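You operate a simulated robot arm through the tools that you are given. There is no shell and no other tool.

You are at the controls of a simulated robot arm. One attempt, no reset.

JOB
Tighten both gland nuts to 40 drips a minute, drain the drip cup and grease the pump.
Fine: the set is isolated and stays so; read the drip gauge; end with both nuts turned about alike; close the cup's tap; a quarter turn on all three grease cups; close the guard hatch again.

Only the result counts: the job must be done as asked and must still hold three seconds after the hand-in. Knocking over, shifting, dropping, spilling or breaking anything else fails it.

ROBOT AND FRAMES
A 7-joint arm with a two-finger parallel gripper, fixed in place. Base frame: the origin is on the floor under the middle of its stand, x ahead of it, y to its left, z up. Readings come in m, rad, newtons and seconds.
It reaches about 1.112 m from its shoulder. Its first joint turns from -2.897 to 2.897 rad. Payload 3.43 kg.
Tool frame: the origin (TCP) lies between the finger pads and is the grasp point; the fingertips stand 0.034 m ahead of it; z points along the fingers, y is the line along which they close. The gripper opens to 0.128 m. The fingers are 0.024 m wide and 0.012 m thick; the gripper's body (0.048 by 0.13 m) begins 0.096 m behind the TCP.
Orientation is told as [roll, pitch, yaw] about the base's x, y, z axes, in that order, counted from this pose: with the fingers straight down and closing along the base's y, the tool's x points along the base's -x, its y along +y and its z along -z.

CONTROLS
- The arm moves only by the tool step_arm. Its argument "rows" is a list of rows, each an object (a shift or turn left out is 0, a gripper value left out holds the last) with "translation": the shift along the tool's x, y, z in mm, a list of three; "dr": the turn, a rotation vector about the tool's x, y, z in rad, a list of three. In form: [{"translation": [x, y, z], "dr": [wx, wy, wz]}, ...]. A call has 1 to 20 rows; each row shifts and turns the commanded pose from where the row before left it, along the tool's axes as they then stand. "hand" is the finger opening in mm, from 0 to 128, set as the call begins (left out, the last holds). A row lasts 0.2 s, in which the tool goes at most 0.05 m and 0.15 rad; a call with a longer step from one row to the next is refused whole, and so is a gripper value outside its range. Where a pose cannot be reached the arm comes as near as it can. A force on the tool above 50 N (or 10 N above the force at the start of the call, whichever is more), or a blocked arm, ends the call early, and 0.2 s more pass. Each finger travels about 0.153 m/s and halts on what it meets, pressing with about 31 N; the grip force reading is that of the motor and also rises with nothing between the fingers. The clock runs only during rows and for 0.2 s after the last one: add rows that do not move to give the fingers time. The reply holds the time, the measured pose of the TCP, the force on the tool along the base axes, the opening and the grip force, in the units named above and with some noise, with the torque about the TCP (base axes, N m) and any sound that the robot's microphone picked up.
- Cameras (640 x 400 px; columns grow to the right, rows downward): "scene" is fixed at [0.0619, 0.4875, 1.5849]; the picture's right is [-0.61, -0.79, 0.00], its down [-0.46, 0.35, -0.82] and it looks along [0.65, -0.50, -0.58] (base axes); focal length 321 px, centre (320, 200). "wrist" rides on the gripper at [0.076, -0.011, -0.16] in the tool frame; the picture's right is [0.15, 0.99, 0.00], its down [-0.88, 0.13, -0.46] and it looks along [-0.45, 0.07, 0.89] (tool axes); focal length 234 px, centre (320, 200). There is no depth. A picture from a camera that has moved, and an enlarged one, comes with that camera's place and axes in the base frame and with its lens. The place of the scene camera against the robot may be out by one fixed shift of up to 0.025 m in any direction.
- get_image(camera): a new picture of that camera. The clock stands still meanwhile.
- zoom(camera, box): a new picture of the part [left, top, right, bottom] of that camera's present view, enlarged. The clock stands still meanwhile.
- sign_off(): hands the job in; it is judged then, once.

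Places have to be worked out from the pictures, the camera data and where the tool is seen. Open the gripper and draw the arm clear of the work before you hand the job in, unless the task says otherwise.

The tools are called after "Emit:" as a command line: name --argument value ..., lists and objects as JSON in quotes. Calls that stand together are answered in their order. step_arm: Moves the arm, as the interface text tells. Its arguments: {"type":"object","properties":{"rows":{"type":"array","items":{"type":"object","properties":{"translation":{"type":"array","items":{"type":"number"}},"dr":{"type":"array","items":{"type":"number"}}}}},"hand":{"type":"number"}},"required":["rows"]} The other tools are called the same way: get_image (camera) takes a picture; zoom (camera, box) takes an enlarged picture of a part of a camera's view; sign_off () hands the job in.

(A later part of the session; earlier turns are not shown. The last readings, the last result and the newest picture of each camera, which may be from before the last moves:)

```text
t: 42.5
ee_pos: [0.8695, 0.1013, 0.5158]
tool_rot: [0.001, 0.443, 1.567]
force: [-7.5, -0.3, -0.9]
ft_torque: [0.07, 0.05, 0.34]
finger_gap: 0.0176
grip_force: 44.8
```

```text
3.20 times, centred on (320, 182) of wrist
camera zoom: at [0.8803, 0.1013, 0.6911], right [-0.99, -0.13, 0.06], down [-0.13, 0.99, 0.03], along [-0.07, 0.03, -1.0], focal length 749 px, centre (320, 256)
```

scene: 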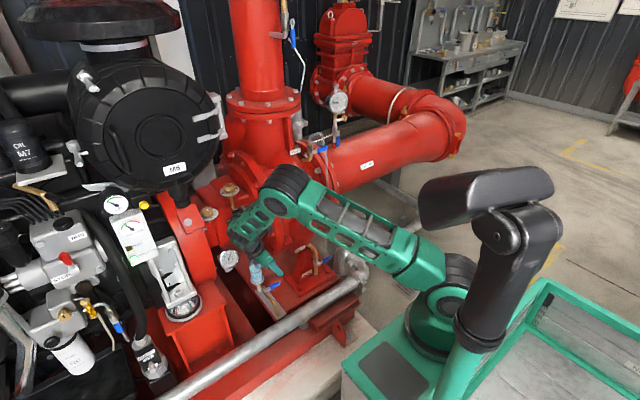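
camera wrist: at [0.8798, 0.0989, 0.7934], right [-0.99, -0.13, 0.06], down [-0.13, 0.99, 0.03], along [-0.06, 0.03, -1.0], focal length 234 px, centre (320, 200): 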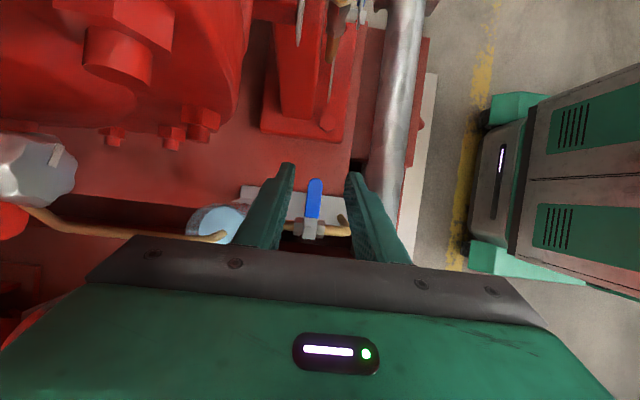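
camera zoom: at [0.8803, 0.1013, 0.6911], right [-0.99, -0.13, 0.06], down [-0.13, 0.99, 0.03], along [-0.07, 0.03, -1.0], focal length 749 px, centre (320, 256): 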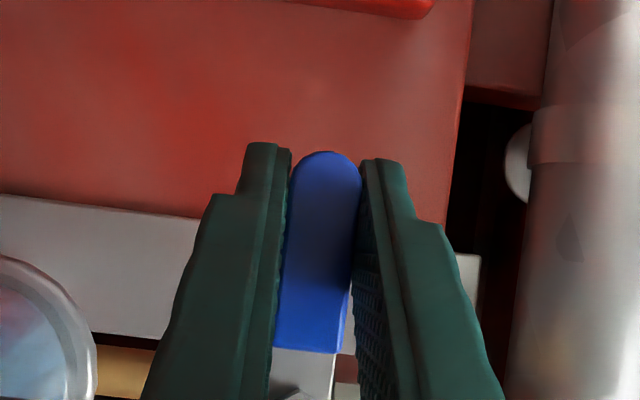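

Gripped at 17.6 mm. I swing the lever clockwise toward the outlet in an arc about its stem, reducing the lean as I go, starting with three small steps to feel whether it turns that way.

Emit:
step_arm --rows '[{"translation": [-0.33, 5.49, -0.15], "dr": [-0.054, -0.037, 0.1192]}, {"translation": [-0.33, 5.49, -0.14], "dr": [-0.0496, -0.037, 0.1211]}, {"translation": [-0.34, 5.49, -0.12], "dr": [-0.0451, -0.037, 0.1229]}, {}]'

Emit:
zoom --camera "wrist" --box '[220, 120, 420, 245]'

Emit:
zoom --camera "scene" --box '[200, 200, 360, 300]'

```text
t: 43.5
ee_pos: [0.8527, 0.1037, 0.5154]
tool_rot: [-0.001, 0.33, 1.174]
force: [-13.3, 6.7, -3.5]
ft_torque: [-0.21, 0.17, 0.71]
finger_gap: 0.0178
grip_force: 45.2
```

```text
3.20 times, centred on (320, 182) of wrist
camera zoom: at [0.8547, 0.0814, 0.6895], right [-0.97, 0.25, 0.05], down [0.26, 0.95, 0.15], along [-0.01, 0.15, -0.99], focal length 749 px, centre (320, 256)
```

zoom: 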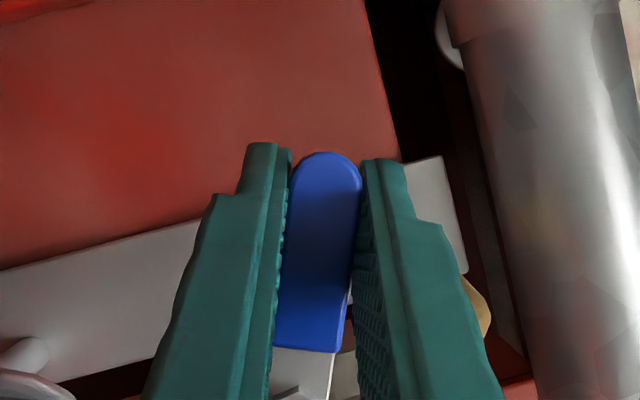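

```text
4.00 times, centred on (280, 250) of scene
camera zoom: at [0.0619, 0.4875, 1.5849], right [-0.61, -0.79, 0.0], down [-0.46, 0.35, -0.82], along [0.65, -0.5, -0.58], focal length 1284 px, centre (480, 0)
```

zoom: 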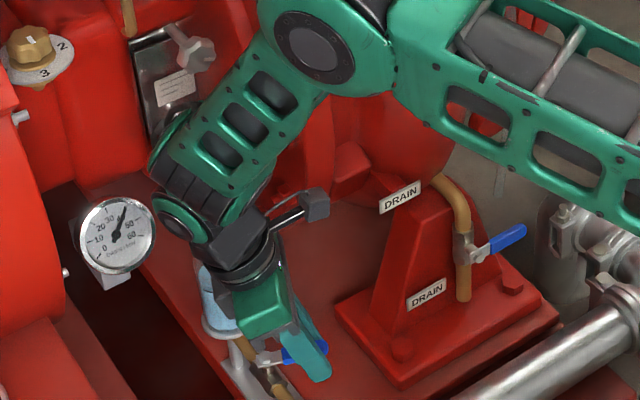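

The lever follows freely. I continue the swing.

Emit:
step_arm --rows '[{"translation": [-0.34, 5.49, -0.11], "dr": [-0.0405, -0.037, 0.1245]}, {"translation": [-0.35, 5.49, -0.1], "dr": [-0.0359, -0.037, 0.1259]}, {"translation": [-0.35, 5.49, -0.09], "dr": [-0.0312, -0.037, 0.1271]}, {"translation": [-0.35, 5.49, -0.07], "dr": [-0.0265, -0.037, 0.1282]}, {}]'

Emit:
zoom --camera "wrist" --box '[220, 120, 420, 245]'

Emit:
zoom --camera "scene" --box '[200, 200, 360, 300]'

```text
t: 44.8
ee_pos: [0.8276, 0.1072, 0.5226]
tool_rot: [-0.013, 0.186, 0.64]
force: [-16.4, 8.0, -31.8]
ft_torque: [0.0, 0.09, 1.19]
finger_gap: 0.0185
grip_force: 44.7
stopped in row 5: the force on the tool passed its limit at 52 N (the readings are from after the stop); the commanded pose is now the measured one
```

```text
3.20 times, centred on (320, 182) of wrist
camera zoom: at [0.7959, 0.0743, 0.6928], right [-0.71, 0.71, 0.02], down [0.68, 0.68, 0.28], along [0.19, 0.21, -0.96], focal length 749 px, centre (320, 256)
```

zoom: 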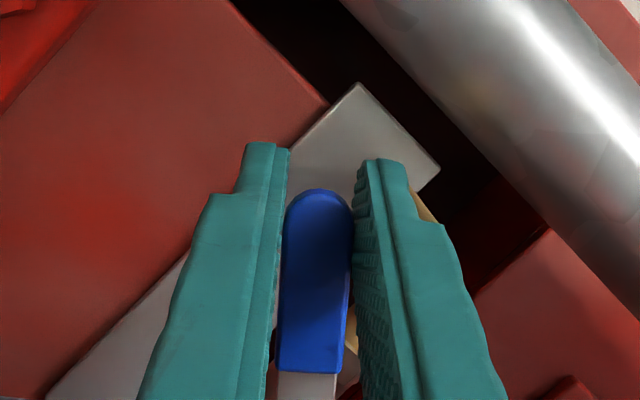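

```text
4.00 times, centred on (280, 250) of scene
camera zoom: at [0.0619, 0.4875, 1.5849], right [-0.61, -0.79, 0.0], down [-0.46, 0.35, -0.82], along [0.65, -0.5, -0.58], focal length 1284 px, centre (480, 0)
```

zoom: 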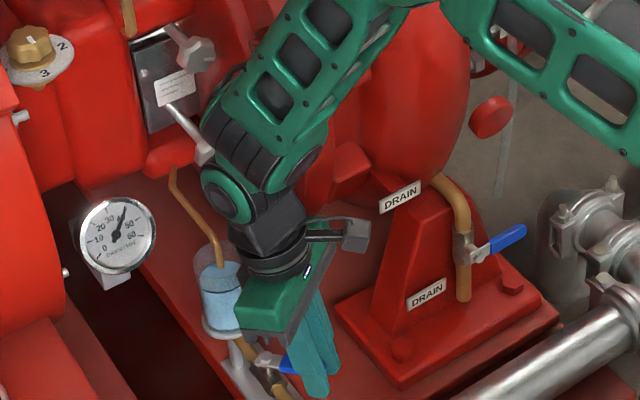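

The lever has turned about 53°, but a fingertip appears to have met the brass outlet pipe just below, because the tool was pushed up and out. I open to relieve it, lift slightly and look.

Emit:
step_arm --rows '[{}, {}, {}]' --hand 36

Emit:
zoom --camera "wrist" --box '[220, 120, 420, 245]'

Emit:
zoom --camera "scene" --box '[236, 250, 300, 290]'

```text
t: 45.6
ee_pos: [0.8333, 0.1044, 0.527]
tool_rot: [-0.024, 0.177, 0.632]
force: [4.3, -11.9, 15.4]
ft_torque: [-0.02, 0.04, 0.07]
finger_gap: 0.029
grip_force: 0.1
```

```text
3.20 times, centred on (320, 182) of wrist
camera zoom: at [0.7997, 0.0715, 0.6961], right [-0.7, 0.71, 0.0], down [0.68, 0.67, 0.29], along [0.2, 0.21, -0.96], focal length 749 px, centre (320, 256)
```

zoom: 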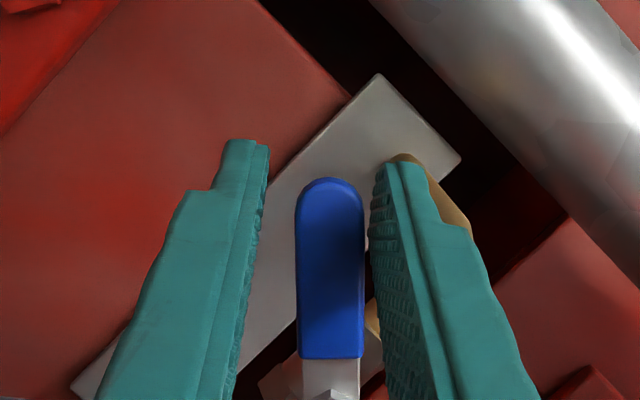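

```text
10.00 times, centred on (268, 270) of scene
camera zoom: at [0.0619, 0.4875, 1.5849], right [-0.61, -0.79, 0.0], down [-0.46, 0.35, -0.82], along [0.65, -0.5, -0.58], focal length 3209 px, centre (840, -500)
```

zoom: 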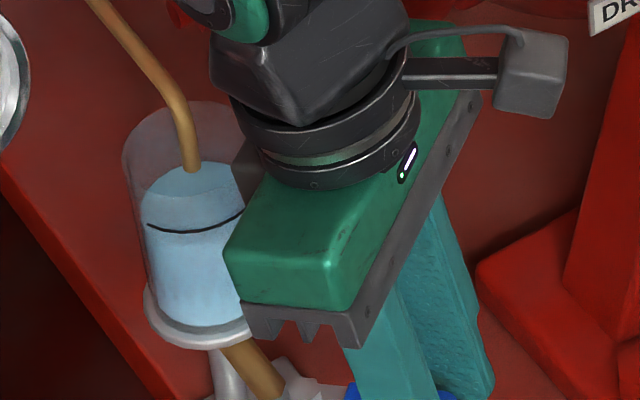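

The water level has begun to fall, and the right finger is resting against the outlet pipe. I lift 20 mm to free it.

Emit:
step_arm --rows '[{"translation": [1.8, 0, -9.8]}, {"translation": [1.8, 0, -9.8]}, {}]'

Emit:
zoom --camera "wrist" --box '[220, 120, 420, 245]'

```text
t: 46.4
ee_pos: [0.8312, 0.1067, 0.5456]
tool_rot: [-0.02, 0.179, 0.635]
force: [-0.8, 0.8, 0.0]
ft_torque: [-0.01, -0.01, 0.01]
finger_gap: 0.0358
grip_force: 0.1
```

```text
3.20 times, centred on (320, 182) of wrist
camera zoom: at [0.7982, 0.0733, 0.7153], right [-0.71, 0.71, 0.01], down [0.68, 0.67, 0.29], along [0.2, 0.21, -0.96], focal length 749 px, centre (320, 256)
```

zoom: 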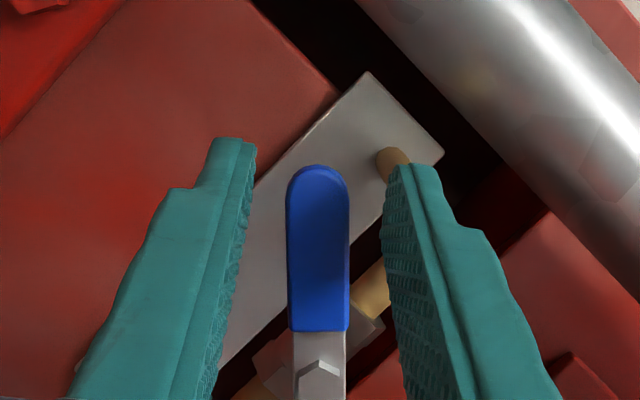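

Free again. I re-grip slightly higher (tips just above the pipe) and a bit closer to the stem.

Emit:
step_arm --rows '[{"translation": [-13.6, 0, 0]}, {"translation": [0, 0, 11.4]}, {}]'

Emit:
zoom --camera "wrist" --box '[220, 120, 420, 245]'

```text
t: 47.2
ee_pos: [0.8426, 0.1126, 0.5325]
tool_rot: [-0.021, 0.177, 0.635]
force: [-0.3, 0.1, 0.5]
ft_torque: [0.0, -0.01, -0.02]
finger_gap: 0.0362
grip_force: 0.2
```

```text
3.20 times, centred on (320, 182) of wrist
camera zoom: at [0.8086, 0.0792, 0.7021], right [-0.71, 0.71, 0.01], down [0.68, 0.67, 0.29], along [0.2, 0.21, -0.96], focal length 749 px, centre (320, 256)
```

zoom: 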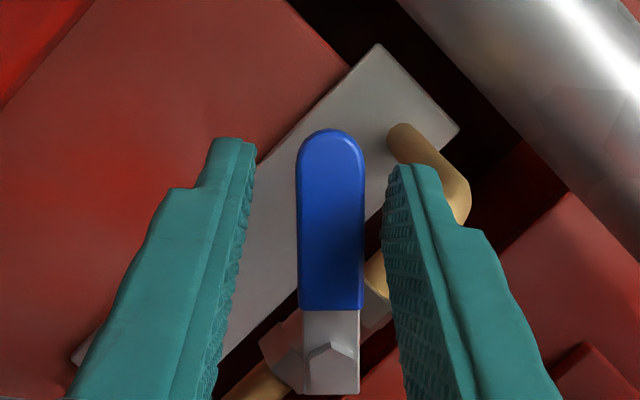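

Emit:
step_arm --rows '[{"translation": [0, 3.5, 0]}, {}]'

Emit:
step_arm --rows '[{}, {}, {}]' --hand 10

Emit:
zoom --camera "wrist" --box '[220, 120, 420, 245]'

```text
t: 47.8
ee_pos: [0.8412, 0.1141, 0.5318]
tool_rot: [-0.022, 0.178, 0.635]
force: [0.3, -0.1, -1.3]
ft_torque: [0.04, -0.01, -0.02]
finger_gap: 0.0359
grip_force: 0.2
```

```text
t: 48.6
ee_pos: [0.838, 0.1182, 0.5329]
tool_rot: [-0.016, 0.18, 0.639]
force: [-19.1, 22.5, 4.4]
ft_torque: [1.07, 0.42, 1.17]
finger_gap: 0.0184
grip_force: 44.8
```

```text
3.20 times, centred on (320, 182) of wrist
camera zoom: at [0.8048, 0.0841, 0.7022], right [-0.71, 0.71, 0.01], down [0.68, 0.68, 0.29], along [0.2, 0.21, -0.96], focal length 749 px, centre (320, 256)
```

zoom: 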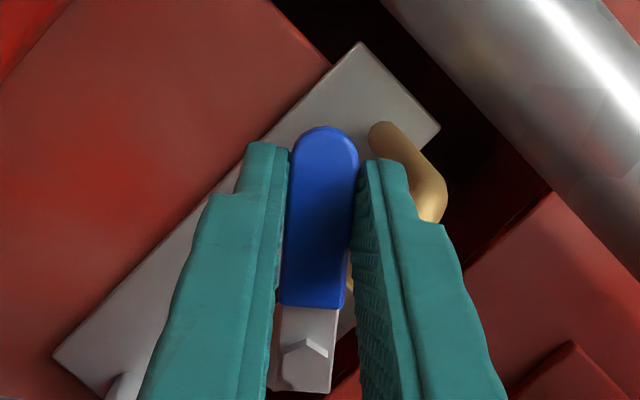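

Gripped again (18.4 mm). I continue the swing to bring the lever in line with the pipe.

Emit:
step_arm --rows '[{"translation": [-0.3, 7.5, 0], "dr": [-0.0206, -0.036, 0.1263]}, {"translation": [-0.3, 6.5, 0], "dr": [-0.0161, -0.036, 0.127]}, {"translation": [-0.33, 5.1, 0], "dr": [-0.0115, -0.036, 0.1275]}, {}]'

Emit:
zoom --camera "wrist" --box '[220, 120, 420, 245]'

Emit:
zoom --camera "scene" --box '[236, 250, 300, 290]'

```text
t: 49.6
ee_pos: [0.8284, 0.1326, 0.5304]
tool_rot: [-0.017, 0.066, 0.254]
force: [-30.3, 17.4, -0.4]
ft_torque: [0.71, 0.85, 1.07]
finger_gap: 0.0175
grip_force: 45.1
```

```text
3.20 times, centred on (320, 182) of wrist
camera zoom: at [0.7667, 0.1093, 0.6945], right [-0.39, 0.92, -0.01], down [0.84, 0.36, 0.39], along [0.37, 0.15, -0.92], focal length 749 px, centre (320, 256)
```

zoom: 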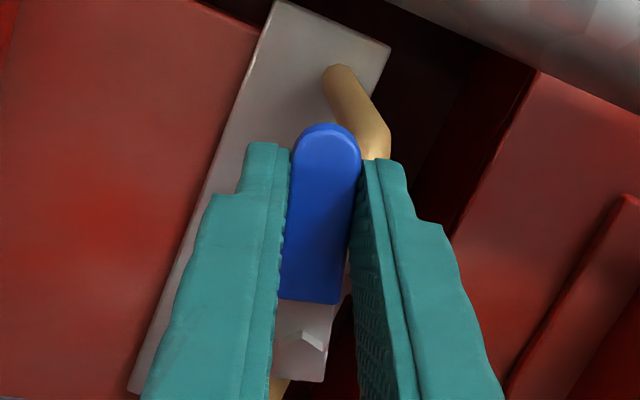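

```text
10.00 times, centred on (268, 270) of scene
camera zoom: at [0.0619, 0.4875, 1.5849], right [-0.61, -0.79, 0.0], down [-0.46, 0.35, -0.82], along [0.65, -0.5, -0.58], focal length 3209 px, centre (840, -500)
```

zoom: 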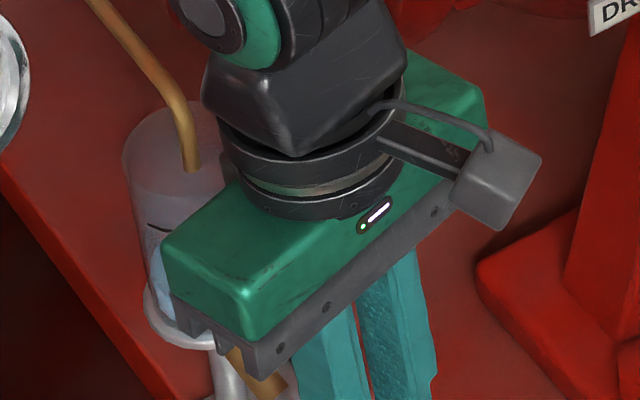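

The cup is draining. I hold here, easing the outward load, and give it a few seconds.

Emit:
step_arm --rows '[{"translation": [2, 0, 0]}, {"translation": [1.5, 0, 0]}, {}, {}, {}, {}, {}, {}, {}, {}]'

Emit:
zoom --camera "scene" --box '[236, 250, 300, 290]'

```text
t: 51.8
ee_pos: [0.8286, 0.1336, 0.5295]
tool_rot: [-0.015, 0.061, 0.256]
force: [18.7, 30.5, -16.8]
ft_torque: [0.98, -0.37, 1.0]
finger_gap: 0.018
grip_force: 45.1
```

```text
10.00 times, centred on (268, 270) of scene
camera zoom: at [0.0619, 0.4875, 1.5849], right [-0.61, -0.79, 0.0], down [-0.46, 0.35, -0.82], along [0.65, -0.5, -0.58], focal length 3209 px, centre (840, -500)
```

zoom: 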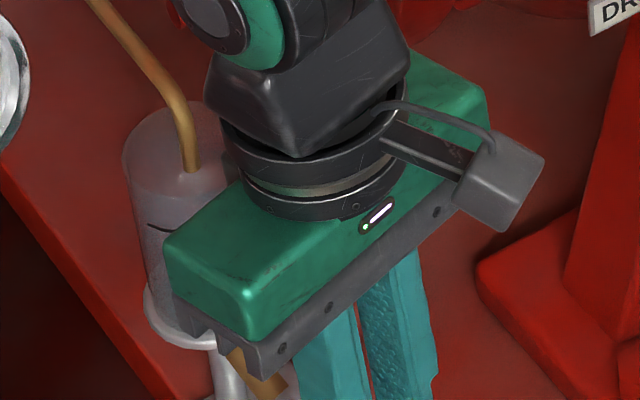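

The cup looks empty. I ease the loads and wait a little longer to let it drain fully.

Emit:
step_arm --rows '[{"translation": [-1.5, 3, 0]}, {}, {}, {}, {}, {}]'

Emit:
get_image --camera "scene"

Emit:
get_image --camera "wrist"

```text
t: 53.2
ee_pos: [0.828, 0.1337, 0.5306]
tool_rot: [-0.021, 0.063, 0.253]
force: [3.2, 15.0, 5.6]
ft_torque: [0.48, 0.47, 0.6]
finger_gap: 0.0174
grip_force: 44.7
```

```text
taken
```

scene: 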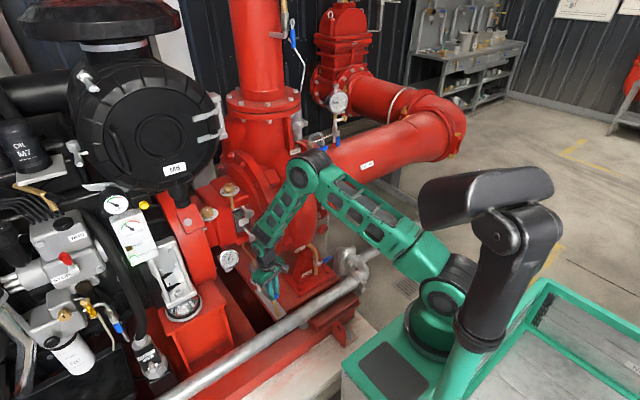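

```text
taken
camera wrist: at [0.7656, 0.1104, 0.6946], right [-0.39, 0.92, -0.01], down [0.84, 0.36, 0.4], along [0.37, 0.15, -0.92], focal length 234 px, centre (320, 200)
```

wrist: 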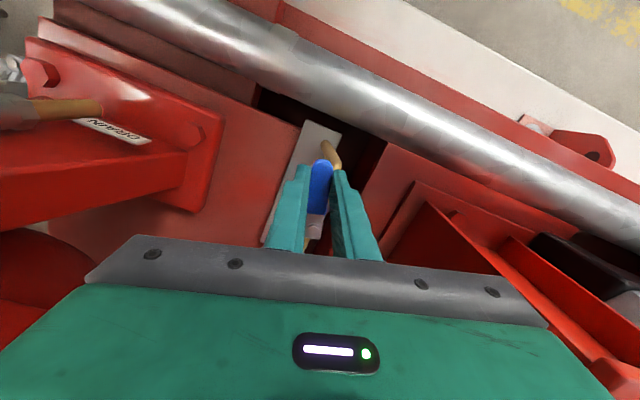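

The cup is drained, with loads low. I swing the lever back to closed in two halves.

Emit:
step_arm --rows '[{"translation": [-0.37, -5.63, 0], "dr": [0.0105, 0.034, -0.1308]}, {"translation": [-0.37, -5.63, -0.04], "dr": [0.0149, 0.034, -0.1303]}, {"translation": [-0.37, -5.63, -0.05], "dr": [0.0193, 0.034, -0.1298]}, {"translation": [-0.36, -5.63, -0.07], "dr": [0.0237, 0.034, -0.129]}, {"translation": [-0.36, -5.63, -0.08], "dr": [0.0281, 0.034, -0.1282]}, {}]'

Emit:
zoom --camera "wrist" --box '[220, 120, 420, 245]'

Emit:
zoom --camera "scene" --box '[220, 230, 316, 290]'

```text
t: 54.6
ee_pos: [0.8443, 0.1119, 0.5325]
tool_rot: [-0.017, 0.241, 0.908]
force: [6.4, 15.2, -5.4]
ft_torque: [0.64, -0.16, 0.12]
finger_gap: 0.0176
grip_force: 44.8
```

```text
3.20 times, centred on (320, 182) of wrist
camera zoom: at [0.8287, 0.0796, 0.7044], right [-0.87, 0.49, 0.02], down [0.49, 0.84, 0.23], along [0.09, 0.21, -0.97], focal length 749 px, centre (320, 256)
```

zoom: 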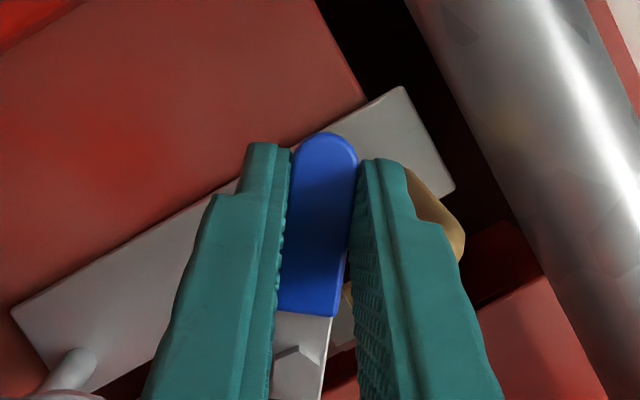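

```text
6.67 times, centred on (268, 260) of scene
camera zoom: at [0.0619, 0.4875, 1.5849], right [-0.61, -0.79, 0.0], down [-0.46, 0.35, -0.82], along [0.65, -0.5, -0.58], focal length 2140 px, centre (667, -200)
```

zoom: 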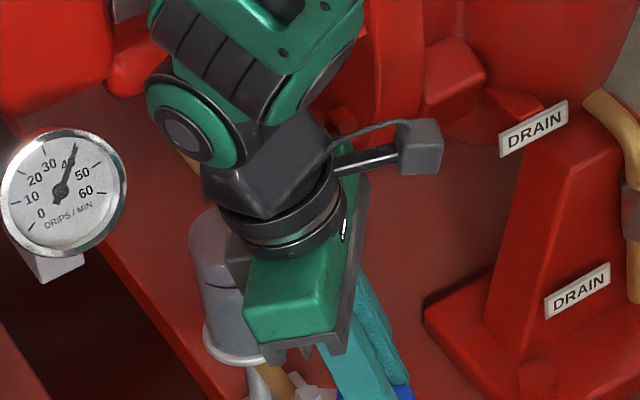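

The cup is visibly empty and the gauge still reads 40. I finish closing the tap.

Emit:
step_arm --rows '[{"translation": [-0.36, -5.63, -0.09], "dr": [0.0325, 0.034, -0.1271]}, {"translation": [-0.35, -5.63, -0.1], "dr": [0.0368, 0.034, -0.1259]}, {"translation": [-0.35, -5.63, -0.11], "dr": [0.041, 0.034, -0.1246]}, {"translation": [-0.35, -5.63, -0.12], "dr": [0.0452, 0.034, -0.1232]}, {"translation": [-0.34, -5.63, -0.13], "dr": [0.0494, 0.034, -0.1215]}, {}, {}]'

Emit:
zoom --camera "wrist" --box '[220, 120, 420, 245]'

```text
t: 56.2
ee_pos: [0.8706, 0.1032, 0.5311]
tool_rot: [-0.004, 0.424, 1.565]
force: [0.8, 19.2, 1.2]
ft_torque: [-0.39, 0.03, -0.04]
finger_gap: 0.0175
grip_force: 45.3
```

```text
3.20 times, centred on (320, 182) of wrist
camera zoom: at [0.8794, 0.0996, 0.7073], right [-0.99, -0.13, 0.06], down [-0.13, 0.99, 0.06], along [-0.06, 0.05, -1.0], focal length 749 px, centre (320, 256)
```

zoom: 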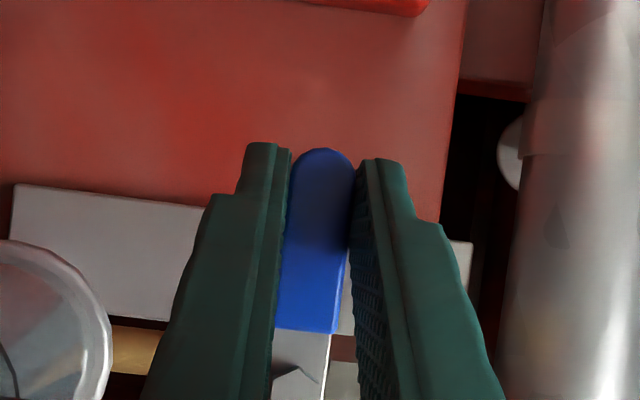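

The lever is back where it started (x≈0.870). I nudge it slightly further to be sure it's fully against the closed stop.

Emit:
step_arm --rows '[{"translation": [0, -2, 0], "dr": [0.02, 0, -0.045]}, {}, {}]'

Emit:
zoom --camera "wrist" --box '[220, 120, 420, 245]'

```text
t: 57.0
ee_pos: [0.8708, 0.103, 0.5318]
tool_rot: [-0.001, 0.421, 1.616]
force: [-18.9, 15.0, 7.0]
ft_torque: [0.4, 0.58, -1.35]
finger_gap: 0.018
grip_force: 45.0
```

```text
3.20 times, centred on (320, 182) of wrist
camera zoom: at [0.8809, 0.0999, 0.7073], right [-0.98, -0.18, 0.06], down [-0.17, 0.98, 0.06], along [-0.07, 0.04, -1.0], focal length 749 px, centre (320, 256)
```

zoom: 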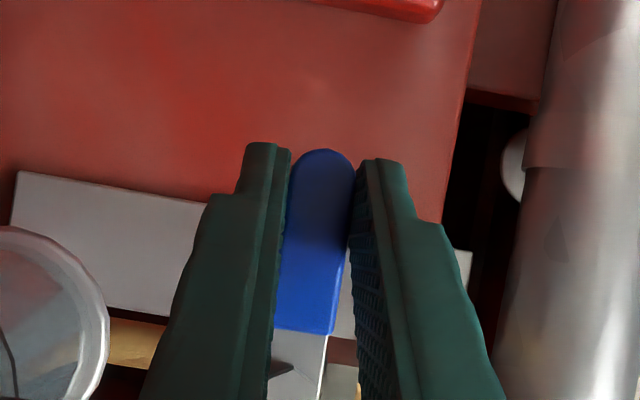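

There's solid resistance and no further motion, so the tap is against its closed stop. I release and rise vertically.

Emit:
step_arm --rows '[{"translation": [0, 2, 0]}, {}, {}]' --hand 44

Emit:
step_arm --rows '[{"translation": [15, 0, -33.5]}, {"translation": [15, 0, -33.5]}, {"translation": [15, 0, -33.5]}, {"translation": [15, 0, -33.5]}, {}]'

Emit:
get_image --camera "wrist"

Emit:
get_image --camera "scene"

```text
t: 57.8
ee_pos: [0.8699, 0.1024, 0.5322]
tool_rot: [-0.006, 0.422, 1.614]
force: [-0.3, 0.9, 0.3]
ft_torque: [-0.01, 0.02, 0.01]
finger_gap: 0.0438
grip_force: 0.1
```

```text
t: 59.0
ee_pos: [0.8691, 0.1016, 0.6782]
tool_rot: [-0.004, 0.421, 1.613]
force: [0.4, -0.1, -0.2]
ft_torque: [-0.01, -0.01, -0.03]
finger_gap: 0.0439
grip_force: 0.1
```

```text
taken
camera wrist: at [0.8787, 0.1001, 0.8547], right [-0.98, -0.18, 0.06], down [-0.17, 0.98, 0.06], along [-0.06, 0.04, -1.0], focal length 234 px, centre (320, 200)
```

wrist: 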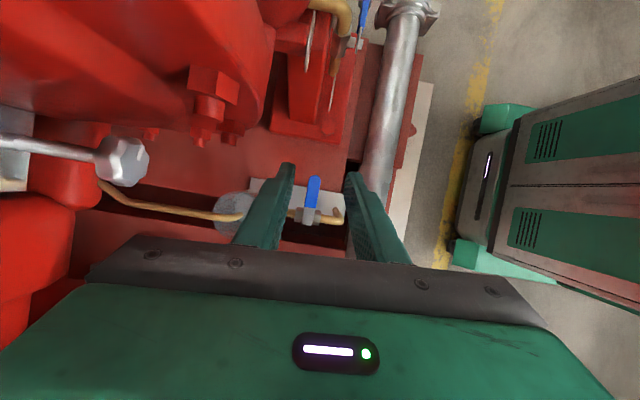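

```text
taken
```

scene: 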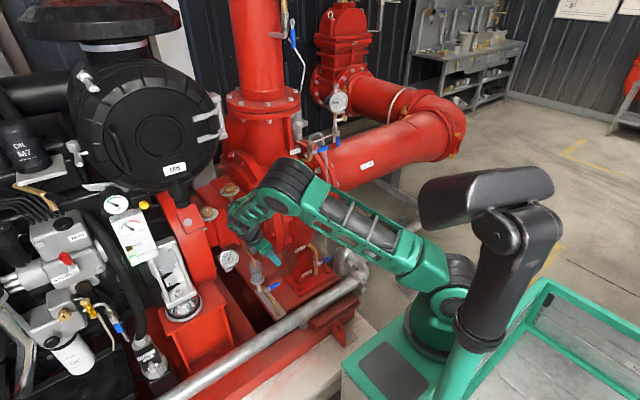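

The tap lever is back across the pipe and the cup is empty. Now the grease cups. The engine's black air-filter canister overhangs them (front at about x≈0.9, z>1.09), so I'll use a tool tilted about 50° from vertical. First I back away and up.

Emit:
step_arm --rows '[{"translation": [13.1, 21.1, -31.4]}, {"translation": [13.1, 21.1, -31.4]}, {"translation": [13.1, 21.1, -31.4]}, {"translation": [13.1, 21.1, -31.4]}, {"translation": [13.1, 21.1, -31.4]}, {"translation": [13.1, 21.1, -31.4]}, {"translation": [13.1, 21.1, -31.4]}, {"translation": [13.1, 21.1, -31.4]}, {}]'

Emit:
step_arm --rows '[{"dr": [-0.0209, -0.12, 0.0556]}, {"dr": [-0.0141, -0.12, 0.0577]}, {"dr": [-0.0071, -0.12, 0.059]}, {"dr": [0, -0.12, 0.0594]}, {"dr": [0.0071, -0.12, 0.059]}, {"dr": [0.0141, -0.12, 0.0577]}, {"dr": [0.0209, -0.12, 0.0556]}, {"dr": [0.0274, -0.12, 0.0527]}, {"dr": [0.0336, -0.12, 0.049]}, {"dr": [0.0391, -0.12, 0.0447]}, {"dr": [0.0443, -0.12, 0.0396]}, {}]' --hand 58

Emit:
get_image --camera "scene"

Emit:
get_image --camera "wrist"

```text
t: 61.0
ee_pos: [0.7, 0.101, 0.9519]
tool_rot: [-0.005, 0.422, 1.612]
force: [-1.0, 0.3, 0.4]
ft_torque: [-0.02, 0.03, -0.03]
finger_gap: 0.044
grip_force: 0.1
```

```text
t: 63.6
ee_pos: [0.6963, 0.1019, 0.9496]
tool_rot: [-0.007, -0.903, 0.965]
force: [0.1, 0.1, -0.2]
ft_torque: [0.03, -0.02, -0.03]
finger_gap: 0.0578
grip_force: 0.0
```

```text
taken
```

scene: 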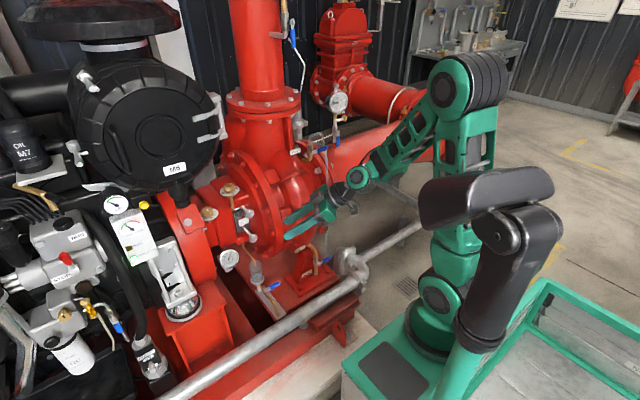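

```text
taken
camera wrist: at [0.6076, -0.0452, 0.9882], right [-0.86, 0.49, -0.12], down [0.0, 0.23, 0.97], along [0.51, 0.84, -0.2], focal length 234 px, centre (320, 200)
```

wrist: 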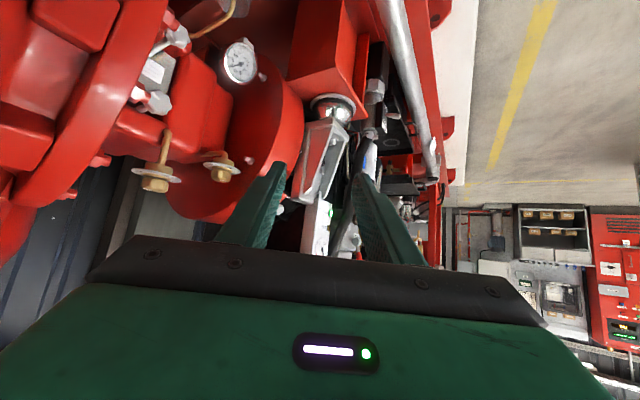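

Emit:
zoom --camera "wrist" --box '[120, 130, 280, 230]'

Emit:
zoom --camera "scene" --box '[60, 80, 260, 205]'

```text
4.00 times, centred on (200, 180) of wrist
camera zoom: at [0.6076, -0.0452, 0.9882], right [-0.86, 0.49, -0.12], down [0.0, 0.23, 0.97], along [0.51, 0.84, -0.2], focal length 937 px, centre (800, 280)
```

zoom: 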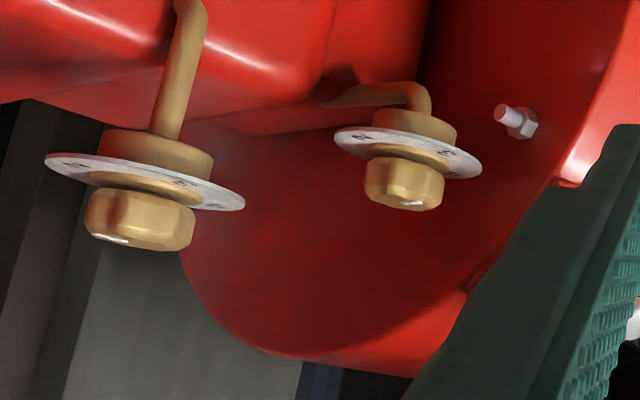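

```text
3.20 times, centred on (160, 142) of scene
camera zoom: at [0.0619, 0.4875, 1.5849], right [-0.61, -0.79, 0.0], down [-0.46, 0.35, -0.82], along [0.65, -0.5, -0.58], focal length 1027 px, centre (832, 384)
```

zoom: 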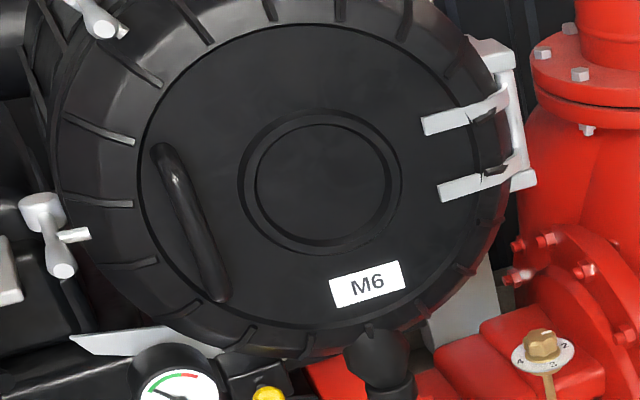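

The views agree: cup 1's axis is at [1.062, 0.1505] with plate z≈0.900 and knob top≈0.924, and cup 2's at [1.037, 0.256] with plate≈0.850 and top≈0.875. I move to a pre-grasp 10 cm back from cup 1 along the tool axis.

Emit:
step_arm --rows '[{"translation": [-18.8, -39, 12.7]}, {"translation": [-18.8, -39, 12.7]}, {"translation": [-18.8, -39, 12.7]}, {"translation": [-18.8, -39, 12.7]}, {"translation": [-18.8, -39, 12.7]}, {"translation": [-18.8, -39, 12.7]}, {"translation": [-18.8, -39, 12.7]}, {}]'

Emit:
get_image --camera "wrist"

Emit:
get_image --camera "scene"

```text
t: 65.4
ee_pos: [1.0116, 0.0697, 1.0006]
tool_rot: [-0.005, -0.903, 0.965]
force: [0.7, 0.1, 0.5]
ft_torque: [0.0, 0.03, -0.03]
finger_gap: 0.058
grip_force: 0.1
```

```text
taken
camera wrist: at [0.9206, -0.0777, 1.0389], right [-0.86, 0.49, -0.12], down [0.0, 0.23, 0.97], along [0.51, 0.84, -0.2], focal length 234 px, centre (320, 200)
```

wrist: 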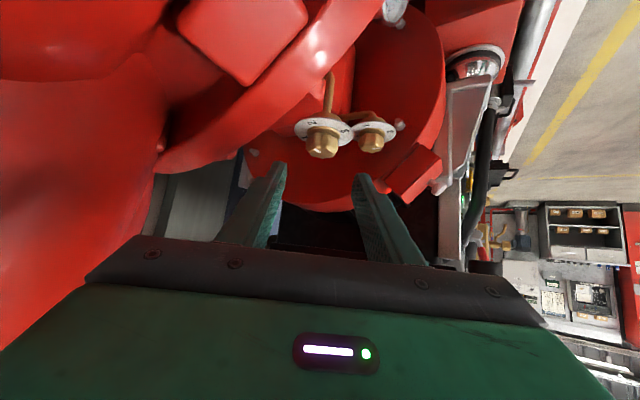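

```text
taken
```

scene: 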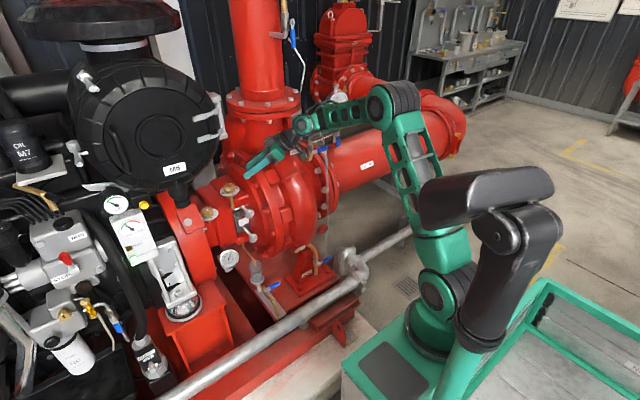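

Emit:
zoom --camera "wrist" --box '[256, 90, 416, 190]'

Emit:
step_arm --rows '[{"translation": [3.6, 4.6, 0]}, {"translation": [0, 0, 30]}, {"translation": [0, 0, 25]}, {}]'

Emit:
zoom --camera "wrist" --box '[220, 100, 420, 225]'

```text
4.00 times, centred on (336, 140) of wrist
camera zoom: at [0.9206, -0.0777, 1.0389], right [-0.86, 0.49, -0.12], down [0.0, 0.23, 0.97], along [0.51, 0.84, -0.2], focal length 937 px, centre (256, 440)
```

zoom: 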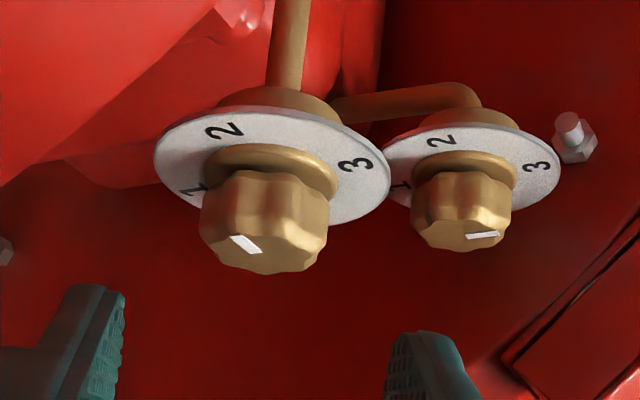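

```text
t: 66.4
ee_pos: [1.0283, 0.1065, 0.9631]
tool_rot: [-0.007, -0.902, 0.965]
force: [-0.2, -0.2, 0.7]
ft_torque: [0.03, -0.01, 0.05]
finger_gap: 0.0579
grip_force: 0.1
```

```text
3.20 times, centred on (320, 162) of wrist
camera zoom: at [0.9376, -0.041, 1.0012], right [-0.86, 0.49, -0.12], down [0.0, 0.23, 0.97], along [0.51, 0.84, -0.2], focal length 749 px, centre (320, 320)
```

zoom: 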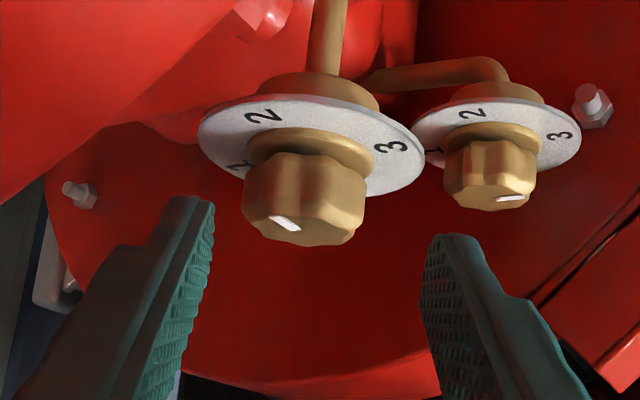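

The knob is about 4 mm left of the finger centreline. I correct that and advance most of the remaining way.

Emit:
step_arm --rows '[{"translation": [0, -4, 0]}, {"translation": [0, 0, 15]}, {"translation": [0, 0, 15]}, {}]'

Emit:
zoom --camera "wrist" --box '[220, 100, 420, 225]'

Emit:
zoom --camera "scene" --box '[200, 160, 296, 220]'

```text
t: 67.4
ee_pos: [1.0455, 0.1242, 0.9439]
tool_rot: [-0.007, -0.903, 0.966]
force: [-0.2, -0.3, -0.4]
ft_torque: [0.01, 0.03, 0.0]
finger_gap: 0.0578
grip_force: 0.0
```

```text
3.20 times, centred on (320, 162) of wrist
camera zoom: at [0.9551, -0.0225, 0.9834], right [-0.86, 0.49, -0.12], down [0.0, 0.23, 0.97], along [0.51, 0.84, -0.2], focal length 749 px, centre (320, 320)
```

zoom: 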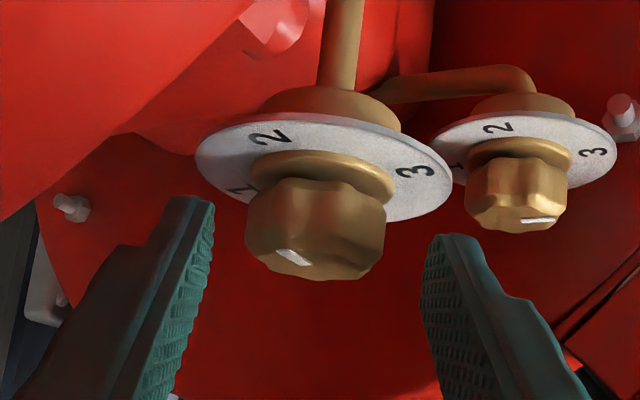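

```text
6.67 times, centred on (248, 190) of scene
camera zoom: at [0.0619, 0.4875, 1.5849], right [-0.61, -0.79, 0.0], down [-0.46, 0.35, -0.82], along [0.65, -0.5, -0.58], focal length 2140 px, centre (800, 267)
```

zoom: 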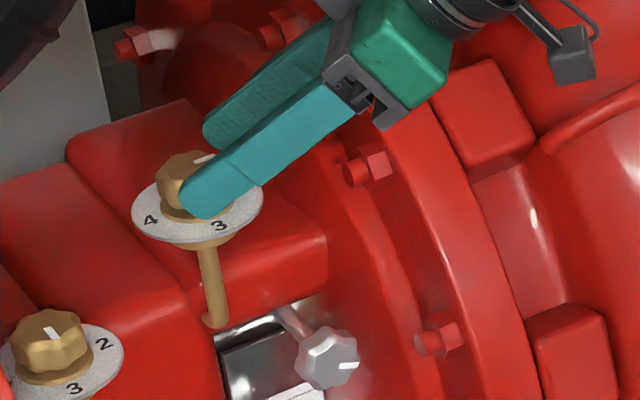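

Well aligned. I advance 10 mm more and close on the knob.

Emit:
step_arm --rows '[{"translation": [0, 0, 10]}, {}]'

Emit:
step_arm --rows '[{}, {}, {}]' --hand 28

Emit:
zoom --camera "wrist" --box '[220, 100, 420, 225]'

Emit:
zoom --camera "scene" --box '[200, 160, 296, 220]'

```text
t: 68.0
ee_pos: [1.0486, 0.1314, 0.9389]
tool_rot: [-0.004, -0.902, 0.966]
force: [0.5, -0.2, 0.3]
ft_torque: [0.01, 0.03, 0.0]
finger_gap: 0.0579
grip_force: 0.1
```

```text
t: 68.8
ee_pos: [1.0505, 0.1292, 0.9384]
tool_rot: [-0.009, -0.902, 0.965]
force: [13.7, -4.2, 0.1]
ft_torque: [0.09, -0.04, -0.35]
finger_gap: 0.0374
grip_force: 44.5
```

```text
3.20 times, centred on (320, 162) of wrist
camera zoom: at [0.9597, -0.0174, 0.9772], right [-0.86, 0.49, -0.12], down [0.0, 0.23, 0.97], along [0.51, 0.84, -0.2], focal length 749 px, centre (320, 320)
```

zoom: 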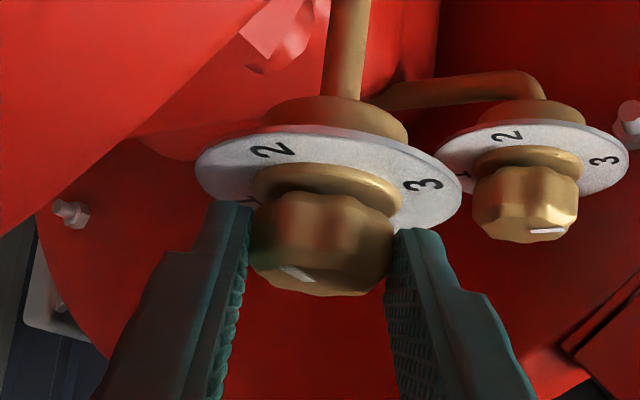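

```text
6.67 times, centred on (248, 190) of scene
camera zoom: at [0.0619, 0.4875, 1.5849], right [-0.61, -0.79, 0.0], down [-0.46, 0.35, -0.82], along [0.65, -0.5, -0.58], focal length 2140 px, centre (800, 267)
```

zoom: 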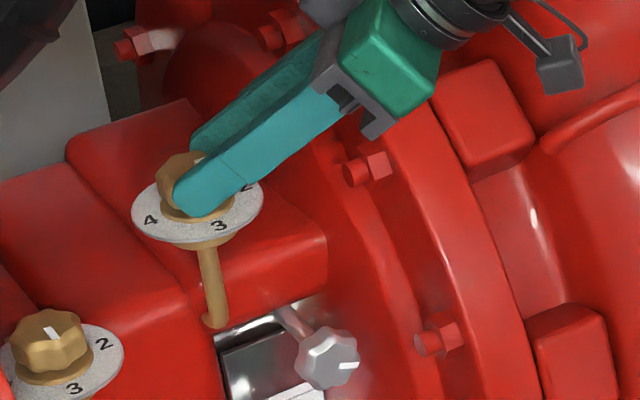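

Gripped, but the contact is close to the fingertips. I open a little, move 7 mm further over the knob horizontally, and re-grip.

Emit:
step_arm --rows '[{}, {}, {"translation": [-4.3, 1, 5.5]}, {}]' --hand 50

Emit:
step_arm --rows '[{}, {}, {}]' --hand 28

Emit:
zoom --camera "wrist" --box '[220, 100, 420, 225]'

```text
t: 69.8
ee_pos: [1.0531, 0.1366, 0.939]
tool_rot: [-0.008, -0.902, 0.965]
force: [-0.9, -1.1, 0.4]
ft_torque: [0.04, -0.02, -0.01]
finger_gap: 0.05
grip_force: 0.1
```

```text
t: 70.6
ee_pos: [1.0557, 0.1348, 0.9397]
tool_rot: [-0.008, -0.904, 0.965]
force: [19.2, -4.3, 2.1]
ft_torque: [0.03, 0.07, -0.28]
finger_gap: 0.0379
grip_force: 45.0
```

```text
3.20 times, centred on (320, 162) of wrist
camera zoom: at [0.9636, -0.0115, 0.9776], right [-0.86, 0.49, -0.12], down [0.0, 0.23, 0.97], along [0.51, 0.84, -0.2], focal length 749 px, centre (320, 320)
```

zoom: 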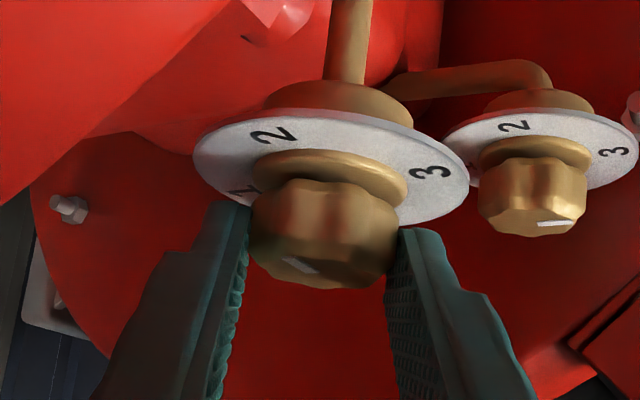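

Gripped at 37.9 mm. I turn the knob clockwise about its vertical axis, 45° in this first stroke, starting with three steps.

Emit:
step_arm --rows '[{"translation": [0, -0.3, 0], "dr": [0.1028, 0, 0.0811]}, {"translation": [0, 2.2, 0], "dr": [0.1028, 0, 0.0811]}, {"translation": [0, 2.2, 0], "dr": [0.1028, 0, 0.0811]}, {}]'

Emit:
zoom --camera "wrist" --box '[220, 100, 420, 225]'

Emit:
zoom --camera "scene" --box '[200, 160, 296, 220]'

```text
t: 71.6
ee_pos: [1.0498, 0.141, 0.9384]
tool_rot: [-0.004, -0.905, 0.574]
force: [1.2, -3.1, 11.3]
ft_torque: [-0.34, 0.44, -0.05]
finger_gap: 0.0377
grip_force: 45.1
```

```text
3.20 times, centred on (320, 162) of wrist
camera zoom: at [0.9095, 0.0386, 0.9771], right [-0.61, 0.78, -0.12], down [0.08, 0.21, 0.97], along [0.79, 0.58, -0.2], focal length 749 px, centre (320, 320)
```

zoom: 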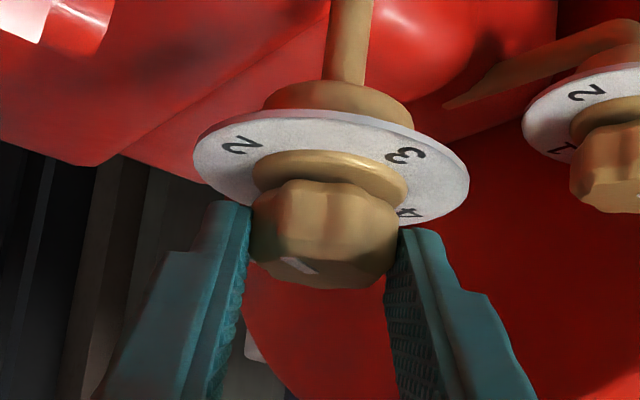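

```text
6.67 times, centred on (248, 190) of scene
camera zoom: at [0.0619, 0.4875, 1.5849], right [-0.61, -0.79, 0.0], down [-0.46, 0.35, -0.82], along [0.65, -0.5, -0.58], focal length 2140 px, centre (800, 267)
```

zoom: 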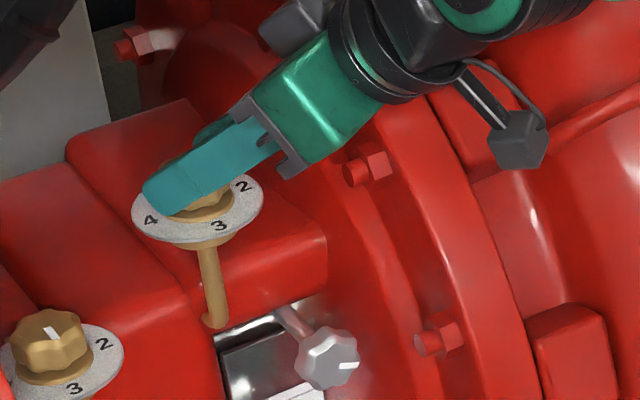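

The knob turns with the gripper while the dial stays fixed. I continue the stroke.

Emit:
step_arm --rows '[{"translation": [0, 2.2, 0], "dr": [0.1028, 0, 0.0811]}, {"translation": [0, 2.2, 0], "dr": [0.1028, 0, 0.0811]}, {"translation": [0, 2.2, 0], "dr": [0.1028, 0, 0.0811]}, {}]'

Emit:
get_image --camera "scene"

Emit:
zoom --camera "wrist" --box '[220, 100, 420, 225]'

Emit:
get_image --camera "wrist"

```text
t: 72.6
ee_pos: [1.0474, 0.1472, 0.9379]
tool_rot: [-0.005, -0.909, 0.177]
force: [-2.4, 6.3, 14.4]
ft_torque: [0.25, -0.69, 0.11]
finger_gap: 0.0377
grip_force: 44.6
```

```text
taken
```

scene: 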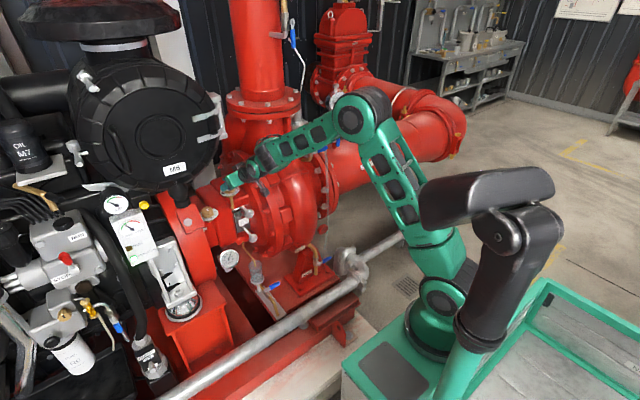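

```text
3.20 times, centred on (320, 162) of wrist
camera zoom: at [0.8783, 0.1061, 0.9765], right [-0.26, 0.96, -0.12], down [0.16, 0.16, 0.97], along [0.95, 0.24, -0.19], focal length 749 px, centre (320, 320)
```

zoom: 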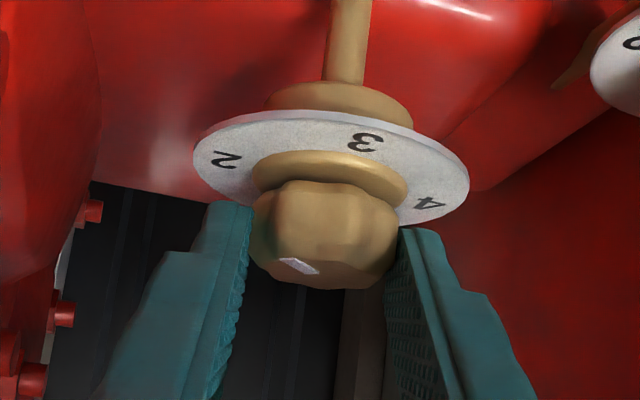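

```text
taken
camera wrist: at [0.8783, 0.1061, 0.9765], right [-0.26, 0.96, -0.12], down [0.16, 0.16, 0.97], along [0.95, 0.24, -0.19], focal length 234 px, centre (320, 200)
```

wrist: 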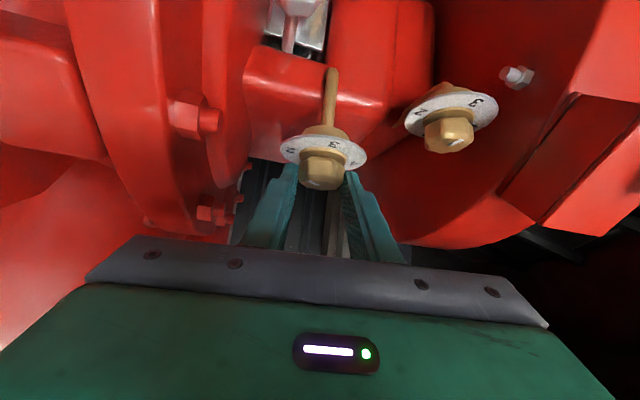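

The first 45° is done (yaw 0.965→0.177). I open, rotate the gripper back around the knob without touching it, and check.

Emit:
step_arm --rows '[{}, {}, {}]' --hand 58

Emit:
zoom --camera "wrist" --box '[220, 100, 420, 225]'

```text
t: 73.4
ee_pos: [1.0474, 0.1455, 0.9374]
tool_rot: [-0.005, -0.906, 0.18]
force: [0.2, -0.7, 0.2]
ft_torque: [0.0, 0.01, -0.01]
finger_gap: 0.0579
grip_force: 0.0
```

```text
3.20 times, centred on (320, 162) of wrist
camera zoom: at [0.8787, 0.1047, 0.9753], right [-0.26, 0.96, -0.12], down [0.16, 0.16, 0.97], along [0.95, 0.24, -0.2], focal length 749 px, centre (320, 320)
```

zoom: 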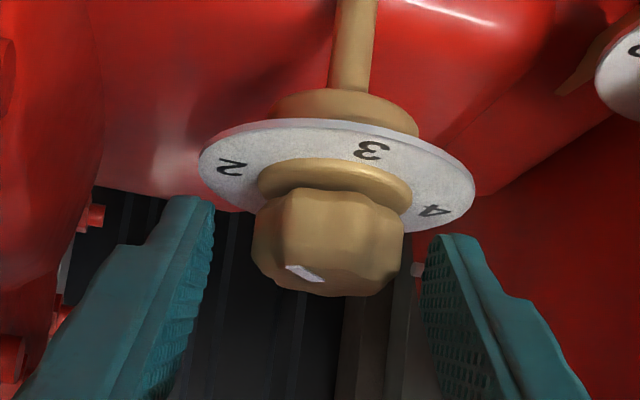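

It released cleanly. I orbit the open gripper back 45° around the knob.

Emit:
step_arm --rows '[{"translation": [-0.2, -2.2, 0.3], "dr": [-0.1028, 0, -0.0811]}, {"translation": [-0.2, -2.2, 0.3], "dr": [-0.1028, 0, -0.0811]}, {"translation": [-0.2, -2.2, 0.3], "dr": [-0.1028, 0, -0.0811]}, {"translation": [-0.2, -2.2, 0.3], "dr": [-0.1028, 0, -0.0811]}, {"translation": [-0.2, -2.2, 0.3], "dr": [-0.1028, 0, -0.0811]}, {"translation": [-0.2, -2.2, 0.3], "dr": [-0.1028, 0, -0.0811]}, {}]'

Emit:
zoom --camera "wrist" --box '[220, 100, 420, 225]'

Emit:
zoom --camera "scene" --box '[200, 160, 296, 220]'

```text
t: 75.0
ee_pos: [1.0551, 0.136, 0.9388]
tool_rot: [-0.006, -0.904, 0.969]
force: [-0.6, -0.6, 0.0]
ft_torque: [-0.01, 0.0, 0.03]
finger_gap: 0.0579
grip_force: 0.1
```

```text
3.20 times, centred on (320, 162) of wrist
camera zoom: at [0.9653, -0.0123, 0.976], right [-0.86, 0.49, -0.12], down [0.0, 0.23, 0.97], along [0.5, 0.84, -0.2], focal length 749 px, centre (320, 320)
```

zoom: 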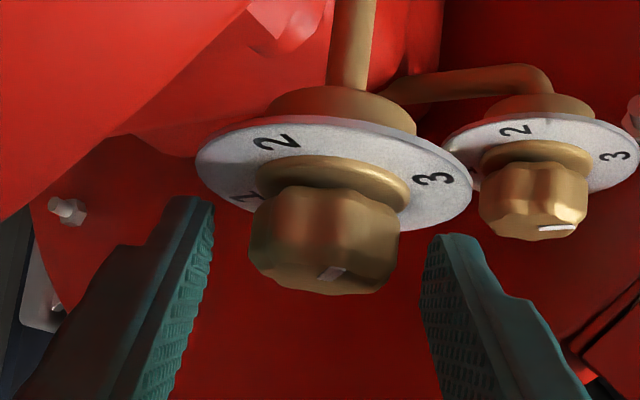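

```text
6.67 times, centred on (248, 190) of scene
camera zoom: at [0.0619, 0.4875, 1.5849], right [-0.61, -0.79, 0.0], down [-0.46, 0.35, -0.82], along [0.65, -0.5, -0.58], focal length 2140 px, centre (800, 267)
```

zoom: 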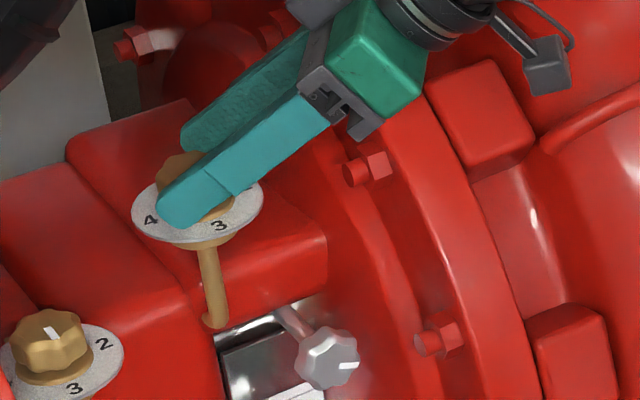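

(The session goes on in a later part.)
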